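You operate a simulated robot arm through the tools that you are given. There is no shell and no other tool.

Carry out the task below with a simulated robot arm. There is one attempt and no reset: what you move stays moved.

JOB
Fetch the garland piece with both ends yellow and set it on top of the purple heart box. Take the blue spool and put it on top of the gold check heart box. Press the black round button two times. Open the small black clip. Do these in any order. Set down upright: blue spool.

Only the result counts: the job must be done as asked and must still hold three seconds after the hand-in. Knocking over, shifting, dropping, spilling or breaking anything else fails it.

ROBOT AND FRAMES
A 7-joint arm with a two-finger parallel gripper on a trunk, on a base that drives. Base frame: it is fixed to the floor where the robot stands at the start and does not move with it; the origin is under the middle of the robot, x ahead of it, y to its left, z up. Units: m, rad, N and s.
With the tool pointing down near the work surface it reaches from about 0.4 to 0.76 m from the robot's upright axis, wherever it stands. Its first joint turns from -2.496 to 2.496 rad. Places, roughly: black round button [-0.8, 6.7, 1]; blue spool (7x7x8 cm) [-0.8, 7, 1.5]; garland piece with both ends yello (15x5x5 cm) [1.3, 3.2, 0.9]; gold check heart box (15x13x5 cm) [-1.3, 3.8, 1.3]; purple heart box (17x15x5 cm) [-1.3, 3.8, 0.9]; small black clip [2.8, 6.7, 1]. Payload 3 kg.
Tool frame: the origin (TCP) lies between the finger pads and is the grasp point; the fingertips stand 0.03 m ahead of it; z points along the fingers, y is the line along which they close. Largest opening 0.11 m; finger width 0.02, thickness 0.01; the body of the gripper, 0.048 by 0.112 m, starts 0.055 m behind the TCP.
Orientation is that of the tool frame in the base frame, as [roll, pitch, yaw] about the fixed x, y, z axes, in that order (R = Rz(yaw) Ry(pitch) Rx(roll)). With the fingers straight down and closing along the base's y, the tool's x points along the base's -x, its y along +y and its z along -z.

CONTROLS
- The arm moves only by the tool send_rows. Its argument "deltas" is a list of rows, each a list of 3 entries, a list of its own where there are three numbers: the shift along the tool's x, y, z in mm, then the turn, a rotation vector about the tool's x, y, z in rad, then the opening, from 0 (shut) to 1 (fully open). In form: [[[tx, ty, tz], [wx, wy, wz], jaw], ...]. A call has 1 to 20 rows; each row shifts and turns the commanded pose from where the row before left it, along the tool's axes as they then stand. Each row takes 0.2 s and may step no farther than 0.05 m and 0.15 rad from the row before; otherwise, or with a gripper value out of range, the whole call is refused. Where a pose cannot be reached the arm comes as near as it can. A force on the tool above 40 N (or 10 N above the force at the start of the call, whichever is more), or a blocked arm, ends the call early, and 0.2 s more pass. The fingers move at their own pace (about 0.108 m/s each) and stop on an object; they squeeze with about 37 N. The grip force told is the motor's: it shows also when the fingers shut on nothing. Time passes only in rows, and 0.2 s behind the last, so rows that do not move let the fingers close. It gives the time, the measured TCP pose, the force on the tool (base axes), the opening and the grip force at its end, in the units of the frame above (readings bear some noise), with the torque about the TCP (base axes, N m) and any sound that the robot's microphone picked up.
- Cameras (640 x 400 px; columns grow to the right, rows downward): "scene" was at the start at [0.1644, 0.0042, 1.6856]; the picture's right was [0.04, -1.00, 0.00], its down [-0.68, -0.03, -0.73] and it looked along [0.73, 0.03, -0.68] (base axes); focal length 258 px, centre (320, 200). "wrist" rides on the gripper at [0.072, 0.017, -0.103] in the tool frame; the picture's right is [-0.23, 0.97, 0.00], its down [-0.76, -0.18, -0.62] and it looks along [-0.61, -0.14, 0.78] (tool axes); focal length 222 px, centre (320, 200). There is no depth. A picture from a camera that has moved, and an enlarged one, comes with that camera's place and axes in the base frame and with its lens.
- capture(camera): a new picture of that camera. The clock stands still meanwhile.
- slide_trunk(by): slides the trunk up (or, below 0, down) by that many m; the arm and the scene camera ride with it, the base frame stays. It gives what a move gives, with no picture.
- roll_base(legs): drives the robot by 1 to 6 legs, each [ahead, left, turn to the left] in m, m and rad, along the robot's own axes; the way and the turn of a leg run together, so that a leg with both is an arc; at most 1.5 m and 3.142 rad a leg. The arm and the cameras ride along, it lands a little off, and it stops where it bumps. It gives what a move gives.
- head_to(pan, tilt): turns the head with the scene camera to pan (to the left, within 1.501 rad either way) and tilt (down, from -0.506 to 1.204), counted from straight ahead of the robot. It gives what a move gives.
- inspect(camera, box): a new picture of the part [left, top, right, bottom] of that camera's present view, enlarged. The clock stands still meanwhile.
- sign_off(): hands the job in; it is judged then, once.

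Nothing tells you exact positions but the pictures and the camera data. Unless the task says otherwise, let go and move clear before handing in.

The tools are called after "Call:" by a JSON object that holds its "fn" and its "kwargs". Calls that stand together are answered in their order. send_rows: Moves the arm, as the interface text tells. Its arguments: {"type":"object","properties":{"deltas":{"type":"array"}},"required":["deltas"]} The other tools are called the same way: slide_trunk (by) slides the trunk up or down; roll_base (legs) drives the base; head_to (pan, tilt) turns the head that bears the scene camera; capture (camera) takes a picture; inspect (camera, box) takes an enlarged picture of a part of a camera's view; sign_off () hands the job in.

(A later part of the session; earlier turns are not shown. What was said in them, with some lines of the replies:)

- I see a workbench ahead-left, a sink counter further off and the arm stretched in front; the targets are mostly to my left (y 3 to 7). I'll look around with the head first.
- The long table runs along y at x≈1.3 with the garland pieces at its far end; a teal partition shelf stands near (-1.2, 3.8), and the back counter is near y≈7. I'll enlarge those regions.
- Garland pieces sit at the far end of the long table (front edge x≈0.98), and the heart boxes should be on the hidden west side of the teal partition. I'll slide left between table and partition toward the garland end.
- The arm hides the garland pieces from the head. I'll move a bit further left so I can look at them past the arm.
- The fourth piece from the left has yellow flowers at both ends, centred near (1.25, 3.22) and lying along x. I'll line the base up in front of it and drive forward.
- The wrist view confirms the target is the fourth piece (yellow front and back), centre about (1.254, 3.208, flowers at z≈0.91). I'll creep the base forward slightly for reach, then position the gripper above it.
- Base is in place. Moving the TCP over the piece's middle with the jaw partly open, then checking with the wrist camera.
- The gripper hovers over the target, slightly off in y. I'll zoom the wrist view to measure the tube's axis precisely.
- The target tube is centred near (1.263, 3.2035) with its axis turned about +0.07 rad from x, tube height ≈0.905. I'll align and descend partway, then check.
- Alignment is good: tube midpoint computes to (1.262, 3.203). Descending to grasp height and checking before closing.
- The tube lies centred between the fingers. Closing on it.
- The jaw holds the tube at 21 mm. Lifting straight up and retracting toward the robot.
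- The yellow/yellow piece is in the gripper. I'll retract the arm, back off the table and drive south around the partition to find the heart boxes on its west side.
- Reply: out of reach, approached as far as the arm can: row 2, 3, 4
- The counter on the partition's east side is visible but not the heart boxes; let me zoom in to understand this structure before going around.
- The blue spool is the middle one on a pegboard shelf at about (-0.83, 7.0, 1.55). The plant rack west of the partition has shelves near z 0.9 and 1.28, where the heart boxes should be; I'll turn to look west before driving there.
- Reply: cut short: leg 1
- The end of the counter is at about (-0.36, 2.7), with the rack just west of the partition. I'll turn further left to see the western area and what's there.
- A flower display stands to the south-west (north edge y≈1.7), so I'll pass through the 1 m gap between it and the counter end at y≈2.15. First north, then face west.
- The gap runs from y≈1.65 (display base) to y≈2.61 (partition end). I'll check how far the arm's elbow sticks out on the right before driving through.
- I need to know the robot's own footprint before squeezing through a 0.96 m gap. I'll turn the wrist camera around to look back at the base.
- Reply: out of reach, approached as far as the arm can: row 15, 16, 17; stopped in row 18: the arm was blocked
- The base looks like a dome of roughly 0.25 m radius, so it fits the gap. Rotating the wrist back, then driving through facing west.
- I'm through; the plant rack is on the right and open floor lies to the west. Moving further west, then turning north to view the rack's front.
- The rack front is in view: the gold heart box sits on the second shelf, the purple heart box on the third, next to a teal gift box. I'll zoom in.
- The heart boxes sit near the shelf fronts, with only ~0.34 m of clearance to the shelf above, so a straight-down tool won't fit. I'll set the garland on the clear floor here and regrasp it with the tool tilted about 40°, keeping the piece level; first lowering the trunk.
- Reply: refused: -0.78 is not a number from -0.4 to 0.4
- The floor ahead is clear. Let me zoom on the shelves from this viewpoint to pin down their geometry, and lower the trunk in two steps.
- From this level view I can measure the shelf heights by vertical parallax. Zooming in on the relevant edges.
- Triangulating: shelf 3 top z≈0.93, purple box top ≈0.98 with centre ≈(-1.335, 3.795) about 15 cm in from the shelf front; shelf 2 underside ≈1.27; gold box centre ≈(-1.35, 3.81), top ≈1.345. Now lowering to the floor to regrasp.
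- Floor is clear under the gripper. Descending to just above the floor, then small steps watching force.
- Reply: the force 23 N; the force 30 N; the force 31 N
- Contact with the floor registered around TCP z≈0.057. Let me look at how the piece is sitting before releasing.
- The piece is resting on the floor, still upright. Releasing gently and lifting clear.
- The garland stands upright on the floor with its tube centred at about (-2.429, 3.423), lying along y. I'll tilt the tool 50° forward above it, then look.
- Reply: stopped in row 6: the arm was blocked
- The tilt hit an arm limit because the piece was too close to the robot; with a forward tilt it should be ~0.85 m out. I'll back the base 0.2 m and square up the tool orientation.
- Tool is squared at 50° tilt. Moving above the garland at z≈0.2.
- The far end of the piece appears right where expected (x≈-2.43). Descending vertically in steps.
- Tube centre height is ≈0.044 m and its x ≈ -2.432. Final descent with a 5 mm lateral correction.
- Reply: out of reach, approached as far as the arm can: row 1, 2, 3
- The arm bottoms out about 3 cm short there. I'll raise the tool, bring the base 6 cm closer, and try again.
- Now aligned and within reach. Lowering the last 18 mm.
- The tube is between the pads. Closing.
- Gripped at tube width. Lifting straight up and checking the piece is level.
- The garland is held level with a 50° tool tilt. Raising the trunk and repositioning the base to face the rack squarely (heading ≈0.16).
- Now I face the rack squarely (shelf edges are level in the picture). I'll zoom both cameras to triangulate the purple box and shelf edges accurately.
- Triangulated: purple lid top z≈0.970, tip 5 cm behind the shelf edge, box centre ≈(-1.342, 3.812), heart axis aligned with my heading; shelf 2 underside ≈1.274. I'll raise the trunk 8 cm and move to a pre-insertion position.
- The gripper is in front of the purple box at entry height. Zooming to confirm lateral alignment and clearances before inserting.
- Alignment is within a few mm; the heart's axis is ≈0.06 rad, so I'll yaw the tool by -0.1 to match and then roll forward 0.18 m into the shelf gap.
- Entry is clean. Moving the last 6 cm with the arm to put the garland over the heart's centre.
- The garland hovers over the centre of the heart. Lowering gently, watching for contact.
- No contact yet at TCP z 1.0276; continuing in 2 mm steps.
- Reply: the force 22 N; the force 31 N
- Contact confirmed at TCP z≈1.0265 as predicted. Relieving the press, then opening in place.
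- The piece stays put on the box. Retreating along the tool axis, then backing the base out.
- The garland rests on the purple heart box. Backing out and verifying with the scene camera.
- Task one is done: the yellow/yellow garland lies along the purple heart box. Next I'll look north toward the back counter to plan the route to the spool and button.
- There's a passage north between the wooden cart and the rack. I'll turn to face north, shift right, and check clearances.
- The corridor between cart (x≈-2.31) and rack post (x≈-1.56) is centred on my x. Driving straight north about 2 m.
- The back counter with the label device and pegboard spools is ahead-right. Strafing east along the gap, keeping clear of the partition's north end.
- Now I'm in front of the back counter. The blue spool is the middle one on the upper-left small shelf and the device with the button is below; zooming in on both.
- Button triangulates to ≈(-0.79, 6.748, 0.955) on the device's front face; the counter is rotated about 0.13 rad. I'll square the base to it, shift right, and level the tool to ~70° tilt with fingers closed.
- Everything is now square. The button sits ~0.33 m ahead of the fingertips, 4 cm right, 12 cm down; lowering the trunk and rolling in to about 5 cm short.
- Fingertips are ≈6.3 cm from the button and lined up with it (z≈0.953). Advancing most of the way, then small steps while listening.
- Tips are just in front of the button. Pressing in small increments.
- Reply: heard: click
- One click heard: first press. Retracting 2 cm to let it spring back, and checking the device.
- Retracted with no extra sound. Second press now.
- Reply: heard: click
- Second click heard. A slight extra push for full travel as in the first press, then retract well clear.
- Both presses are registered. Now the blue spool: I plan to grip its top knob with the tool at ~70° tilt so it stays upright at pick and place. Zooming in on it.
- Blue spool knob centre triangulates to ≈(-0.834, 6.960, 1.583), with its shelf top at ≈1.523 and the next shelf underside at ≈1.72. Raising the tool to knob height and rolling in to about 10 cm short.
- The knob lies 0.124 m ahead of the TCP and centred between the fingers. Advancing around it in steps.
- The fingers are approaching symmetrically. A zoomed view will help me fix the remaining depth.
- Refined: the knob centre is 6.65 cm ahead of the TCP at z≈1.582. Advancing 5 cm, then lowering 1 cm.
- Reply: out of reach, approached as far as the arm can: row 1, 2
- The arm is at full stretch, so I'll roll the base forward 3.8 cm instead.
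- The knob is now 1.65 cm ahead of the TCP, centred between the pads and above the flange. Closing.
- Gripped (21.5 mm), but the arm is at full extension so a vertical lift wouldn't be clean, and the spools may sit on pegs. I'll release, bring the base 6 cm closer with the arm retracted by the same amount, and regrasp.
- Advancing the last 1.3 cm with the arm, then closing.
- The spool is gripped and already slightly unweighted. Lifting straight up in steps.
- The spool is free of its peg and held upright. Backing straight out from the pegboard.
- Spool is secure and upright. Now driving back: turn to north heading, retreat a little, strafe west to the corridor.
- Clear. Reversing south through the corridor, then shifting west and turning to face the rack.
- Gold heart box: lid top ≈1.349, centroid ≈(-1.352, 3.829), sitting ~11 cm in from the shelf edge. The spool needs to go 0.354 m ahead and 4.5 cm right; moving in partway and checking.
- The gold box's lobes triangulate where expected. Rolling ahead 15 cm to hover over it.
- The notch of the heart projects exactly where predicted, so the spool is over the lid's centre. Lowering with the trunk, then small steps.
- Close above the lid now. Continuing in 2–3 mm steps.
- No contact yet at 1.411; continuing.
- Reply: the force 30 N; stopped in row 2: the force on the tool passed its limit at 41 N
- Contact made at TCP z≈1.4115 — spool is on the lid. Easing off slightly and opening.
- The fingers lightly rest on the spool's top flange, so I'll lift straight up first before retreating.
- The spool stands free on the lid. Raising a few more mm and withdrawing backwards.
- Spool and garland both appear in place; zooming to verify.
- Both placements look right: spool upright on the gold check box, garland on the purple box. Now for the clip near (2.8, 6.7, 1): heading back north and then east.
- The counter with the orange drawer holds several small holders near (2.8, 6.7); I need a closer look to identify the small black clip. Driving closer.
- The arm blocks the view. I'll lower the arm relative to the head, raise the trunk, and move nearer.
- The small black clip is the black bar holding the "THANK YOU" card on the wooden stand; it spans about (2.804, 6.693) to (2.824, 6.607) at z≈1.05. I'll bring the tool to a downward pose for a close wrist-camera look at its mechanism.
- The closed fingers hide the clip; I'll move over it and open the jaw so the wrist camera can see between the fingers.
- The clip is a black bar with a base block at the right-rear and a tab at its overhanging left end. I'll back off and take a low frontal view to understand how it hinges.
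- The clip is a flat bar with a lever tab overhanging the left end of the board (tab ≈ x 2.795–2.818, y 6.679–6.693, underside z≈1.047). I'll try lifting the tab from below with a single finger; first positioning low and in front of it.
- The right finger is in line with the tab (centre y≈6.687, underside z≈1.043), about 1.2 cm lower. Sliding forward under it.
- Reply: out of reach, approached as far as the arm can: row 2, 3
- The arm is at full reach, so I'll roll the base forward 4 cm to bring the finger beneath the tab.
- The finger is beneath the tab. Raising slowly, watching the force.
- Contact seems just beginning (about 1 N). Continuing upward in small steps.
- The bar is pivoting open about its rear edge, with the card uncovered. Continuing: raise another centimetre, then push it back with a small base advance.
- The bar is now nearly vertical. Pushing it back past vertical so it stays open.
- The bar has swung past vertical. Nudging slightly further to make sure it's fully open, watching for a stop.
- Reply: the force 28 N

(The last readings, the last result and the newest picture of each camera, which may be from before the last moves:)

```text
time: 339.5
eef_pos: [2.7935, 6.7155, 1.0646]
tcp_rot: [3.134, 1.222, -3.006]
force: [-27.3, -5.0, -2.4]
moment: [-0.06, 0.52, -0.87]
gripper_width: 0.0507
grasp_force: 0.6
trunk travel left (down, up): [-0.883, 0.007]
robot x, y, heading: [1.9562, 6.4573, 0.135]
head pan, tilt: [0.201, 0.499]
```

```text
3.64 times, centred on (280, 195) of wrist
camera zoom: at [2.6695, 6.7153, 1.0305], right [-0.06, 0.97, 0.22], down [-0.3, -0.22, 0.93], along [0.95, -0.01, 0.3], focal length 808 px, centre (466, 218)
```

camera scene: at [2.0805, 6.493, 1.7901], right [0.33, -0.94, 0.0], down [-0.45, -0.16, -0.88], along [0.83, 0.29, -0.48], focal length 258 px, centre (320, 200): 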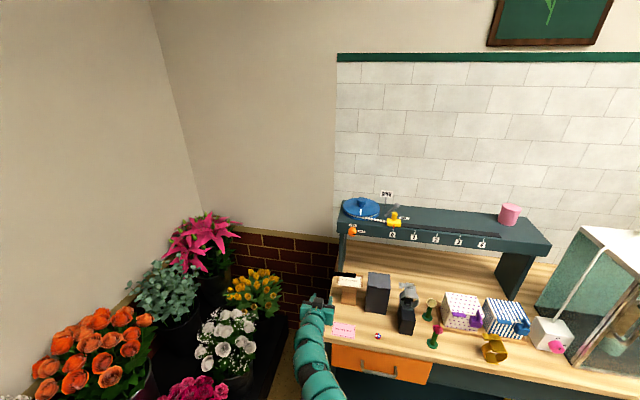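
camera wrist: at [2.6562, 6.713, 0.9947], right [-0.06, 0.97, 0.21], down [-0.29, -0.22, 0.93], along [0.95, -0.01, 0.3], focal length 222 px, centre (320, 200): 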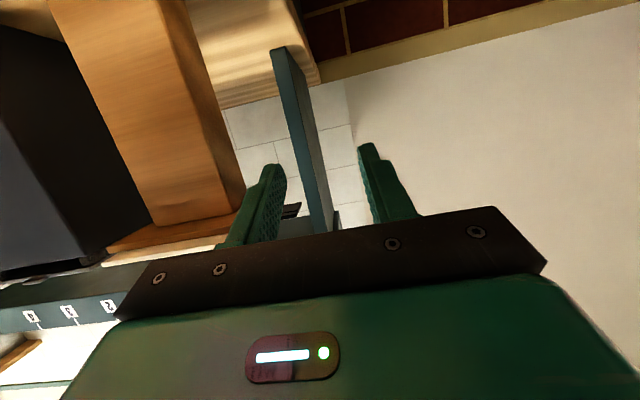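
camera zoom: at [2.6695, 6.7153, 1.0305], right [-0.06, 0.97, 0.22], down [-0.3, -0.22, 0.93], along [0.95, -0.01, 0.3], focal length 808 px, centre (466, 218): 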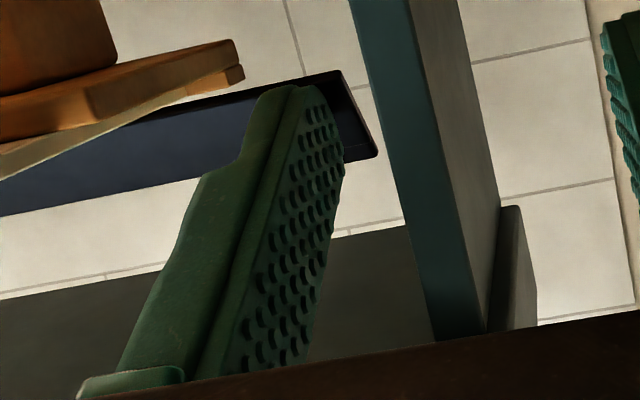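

Reached the hinge's stop (27 N) with the stand unmoved — the clip is fully open. Backing the finger off and checking that it stays open.

Call:
{"fn": "send_rows", "kwargs": {"deltas": [[[3.4, 0, -9.4], [0, 0, 0], 0.4545], [[6.8, 0, -18.8], [0, 0, 0], 0.4545], [[13.7, 0, -37.6], [0, 0, 0], 0.4545], [[0, 0, 0], [0, 0, 0], 0.4545]]}}

Call:
{"fn": "inspect", "kwargs": {"camera": "scene", "box": [300, 250, 400, 320]}}

Call:
{"fn": "inspect", "kwargs": {"camera": "wrist", "box": [200, 140, 360, 250]}}

```text
time: 340.5
eef_pos: [2.7284, 6.7066, 1.062]
tcp_rot: [3.138, 1.219, -3.008]
force: [-0.2, 0.2, -0.2]
moment: [-0.02, 0.02, 0.0]
gripper_width: 0.05
grasp_force: 0.0
trunk travel left (down, up): [-0.883, 0.007]
robot x, y, heading: [1.9575, 6.4584, 0.141]
head pan, tilt: [0.201, 0.499]
```

```text
5.71 times, centred on (350, 285) of scene
camera zoom: at [2.1219, 6.499, 1.7901], right [0.33, -0.94, 0.0], down [-0.45, -0.16, -0.88], along [0.83, 0.29, -0.48], focal length 1476 px, centre (149, -286)
```

zoom: 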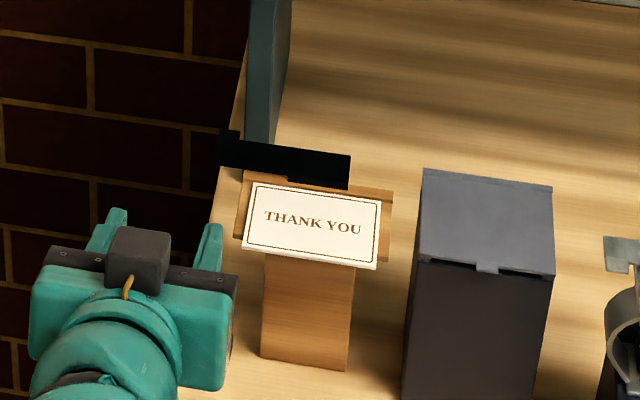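

```text
3.64 times, centred on (280, 195) of wrist
camera zoom: at [2.6051, 6.7059, 1.0301], right [-0.06, 0.97, 0.22], down [-0.3, -0.22, 0.93], along [0.95, -0.01, 0.3], focal length 808 px, centre (466, 218)
```

zoom: 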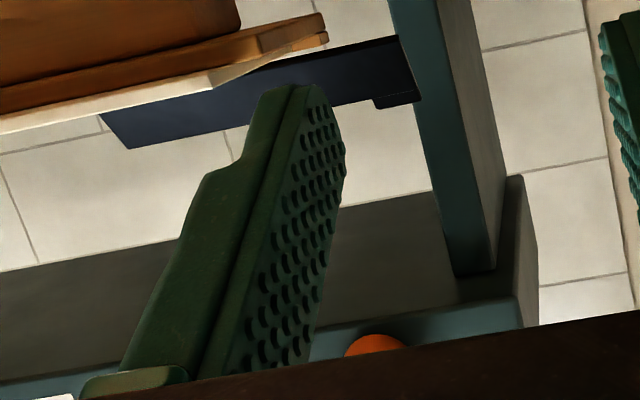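

The clip stays open on its own. Moving clear and doing a last check.

Call:
{"fn": "roll_base", "kwargs": {"legs": [[-0.5, 0, 0]]}}

Call:
{"fn": "capture", "kwargs": {"camera": "scene"}}

Call:
{"fn": "inspect", "kwargs": {"camera": "scene", "box": [300, 170, 460, 290]}}

```text
time: 343.4
eef_pos: [2.23, 6.6377, 1.0626]
tcp_rot: [3.138, 1.221, -3.005]
force: [0.6, 0.6, -0.8]
moment: [0.02, 0.0, -0.02]
gripper_width: 0.0502
grasp_force: 0.2
trunk travel left (down, up): [-0.883, 0.007]
robot x, y, heading: [1.4613, 6.3873, 0.142]
head pan, tilt: [0.201, 0.499]
```

```text
taken
camera scene: at [1.6239, 6.4293, 1.7903], right [0.34, -0.94, 0.0], down [-0.45, -0.16, -0.88], along [0.83, 0.29, -0.48], focal length 258 px, centre (320, 200)
```

scene: 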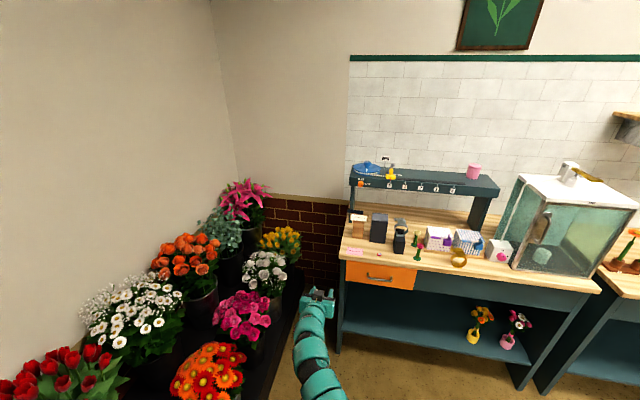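

```text
3.33 times, centred on (380, 230) of scene
camera zoom: at [1.6239, 6.4293, 1.7903], right [0.34, -0.94, 0.0], down [-0.45, -0.16, -0.88], along [0.83, 0.29, -0.48], focal length 861 px, centre (120, 100)
```

zoom: 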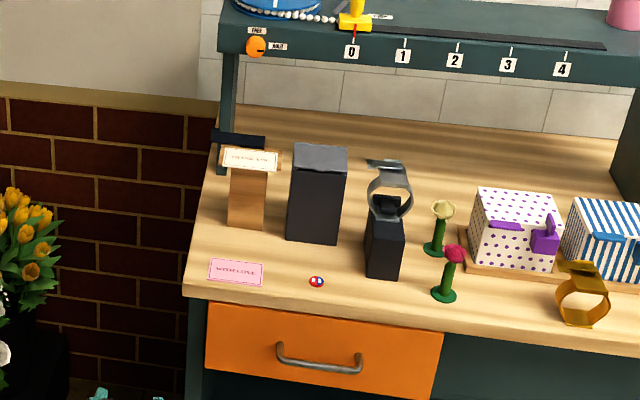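

All four parts are done. The yellow-ended garland piece lies on the purple heart box and the blue spool stands upright on the gold check box. The black button was pressed twice, with two clicks heard, and the black clip is open and staying open. The gripper is empty and clear, so I'm handing in.

Call:
{"fn": "sign_off", "kwargs": {}}

```text
The job is handed in.
```

I finished all four parts of the job and handed it in. The hand-in was accepted, but no verdict came back.

- **Garland piece:** The one with both ends yellow lies on top of the purple heart box. The shelf above left too little room for a straight-down grip, so I set it on clear floor once and picked it up again at a tilt.
- **Blue spool:** It stands upright on top of the gold check heart box. I last checked it and the garland just before moving on to the clip, and both were steady.
- **Black round button:** I pressed it twice and heard one click each time.
- **Small black clip:** I took this to be the bar holding the "THANK YOU" card. I swung it back to its stop and it stayed open after I let go.

I saw nothing else knocked over or shifted. The gripper was empty and clear of everything when I handed in.
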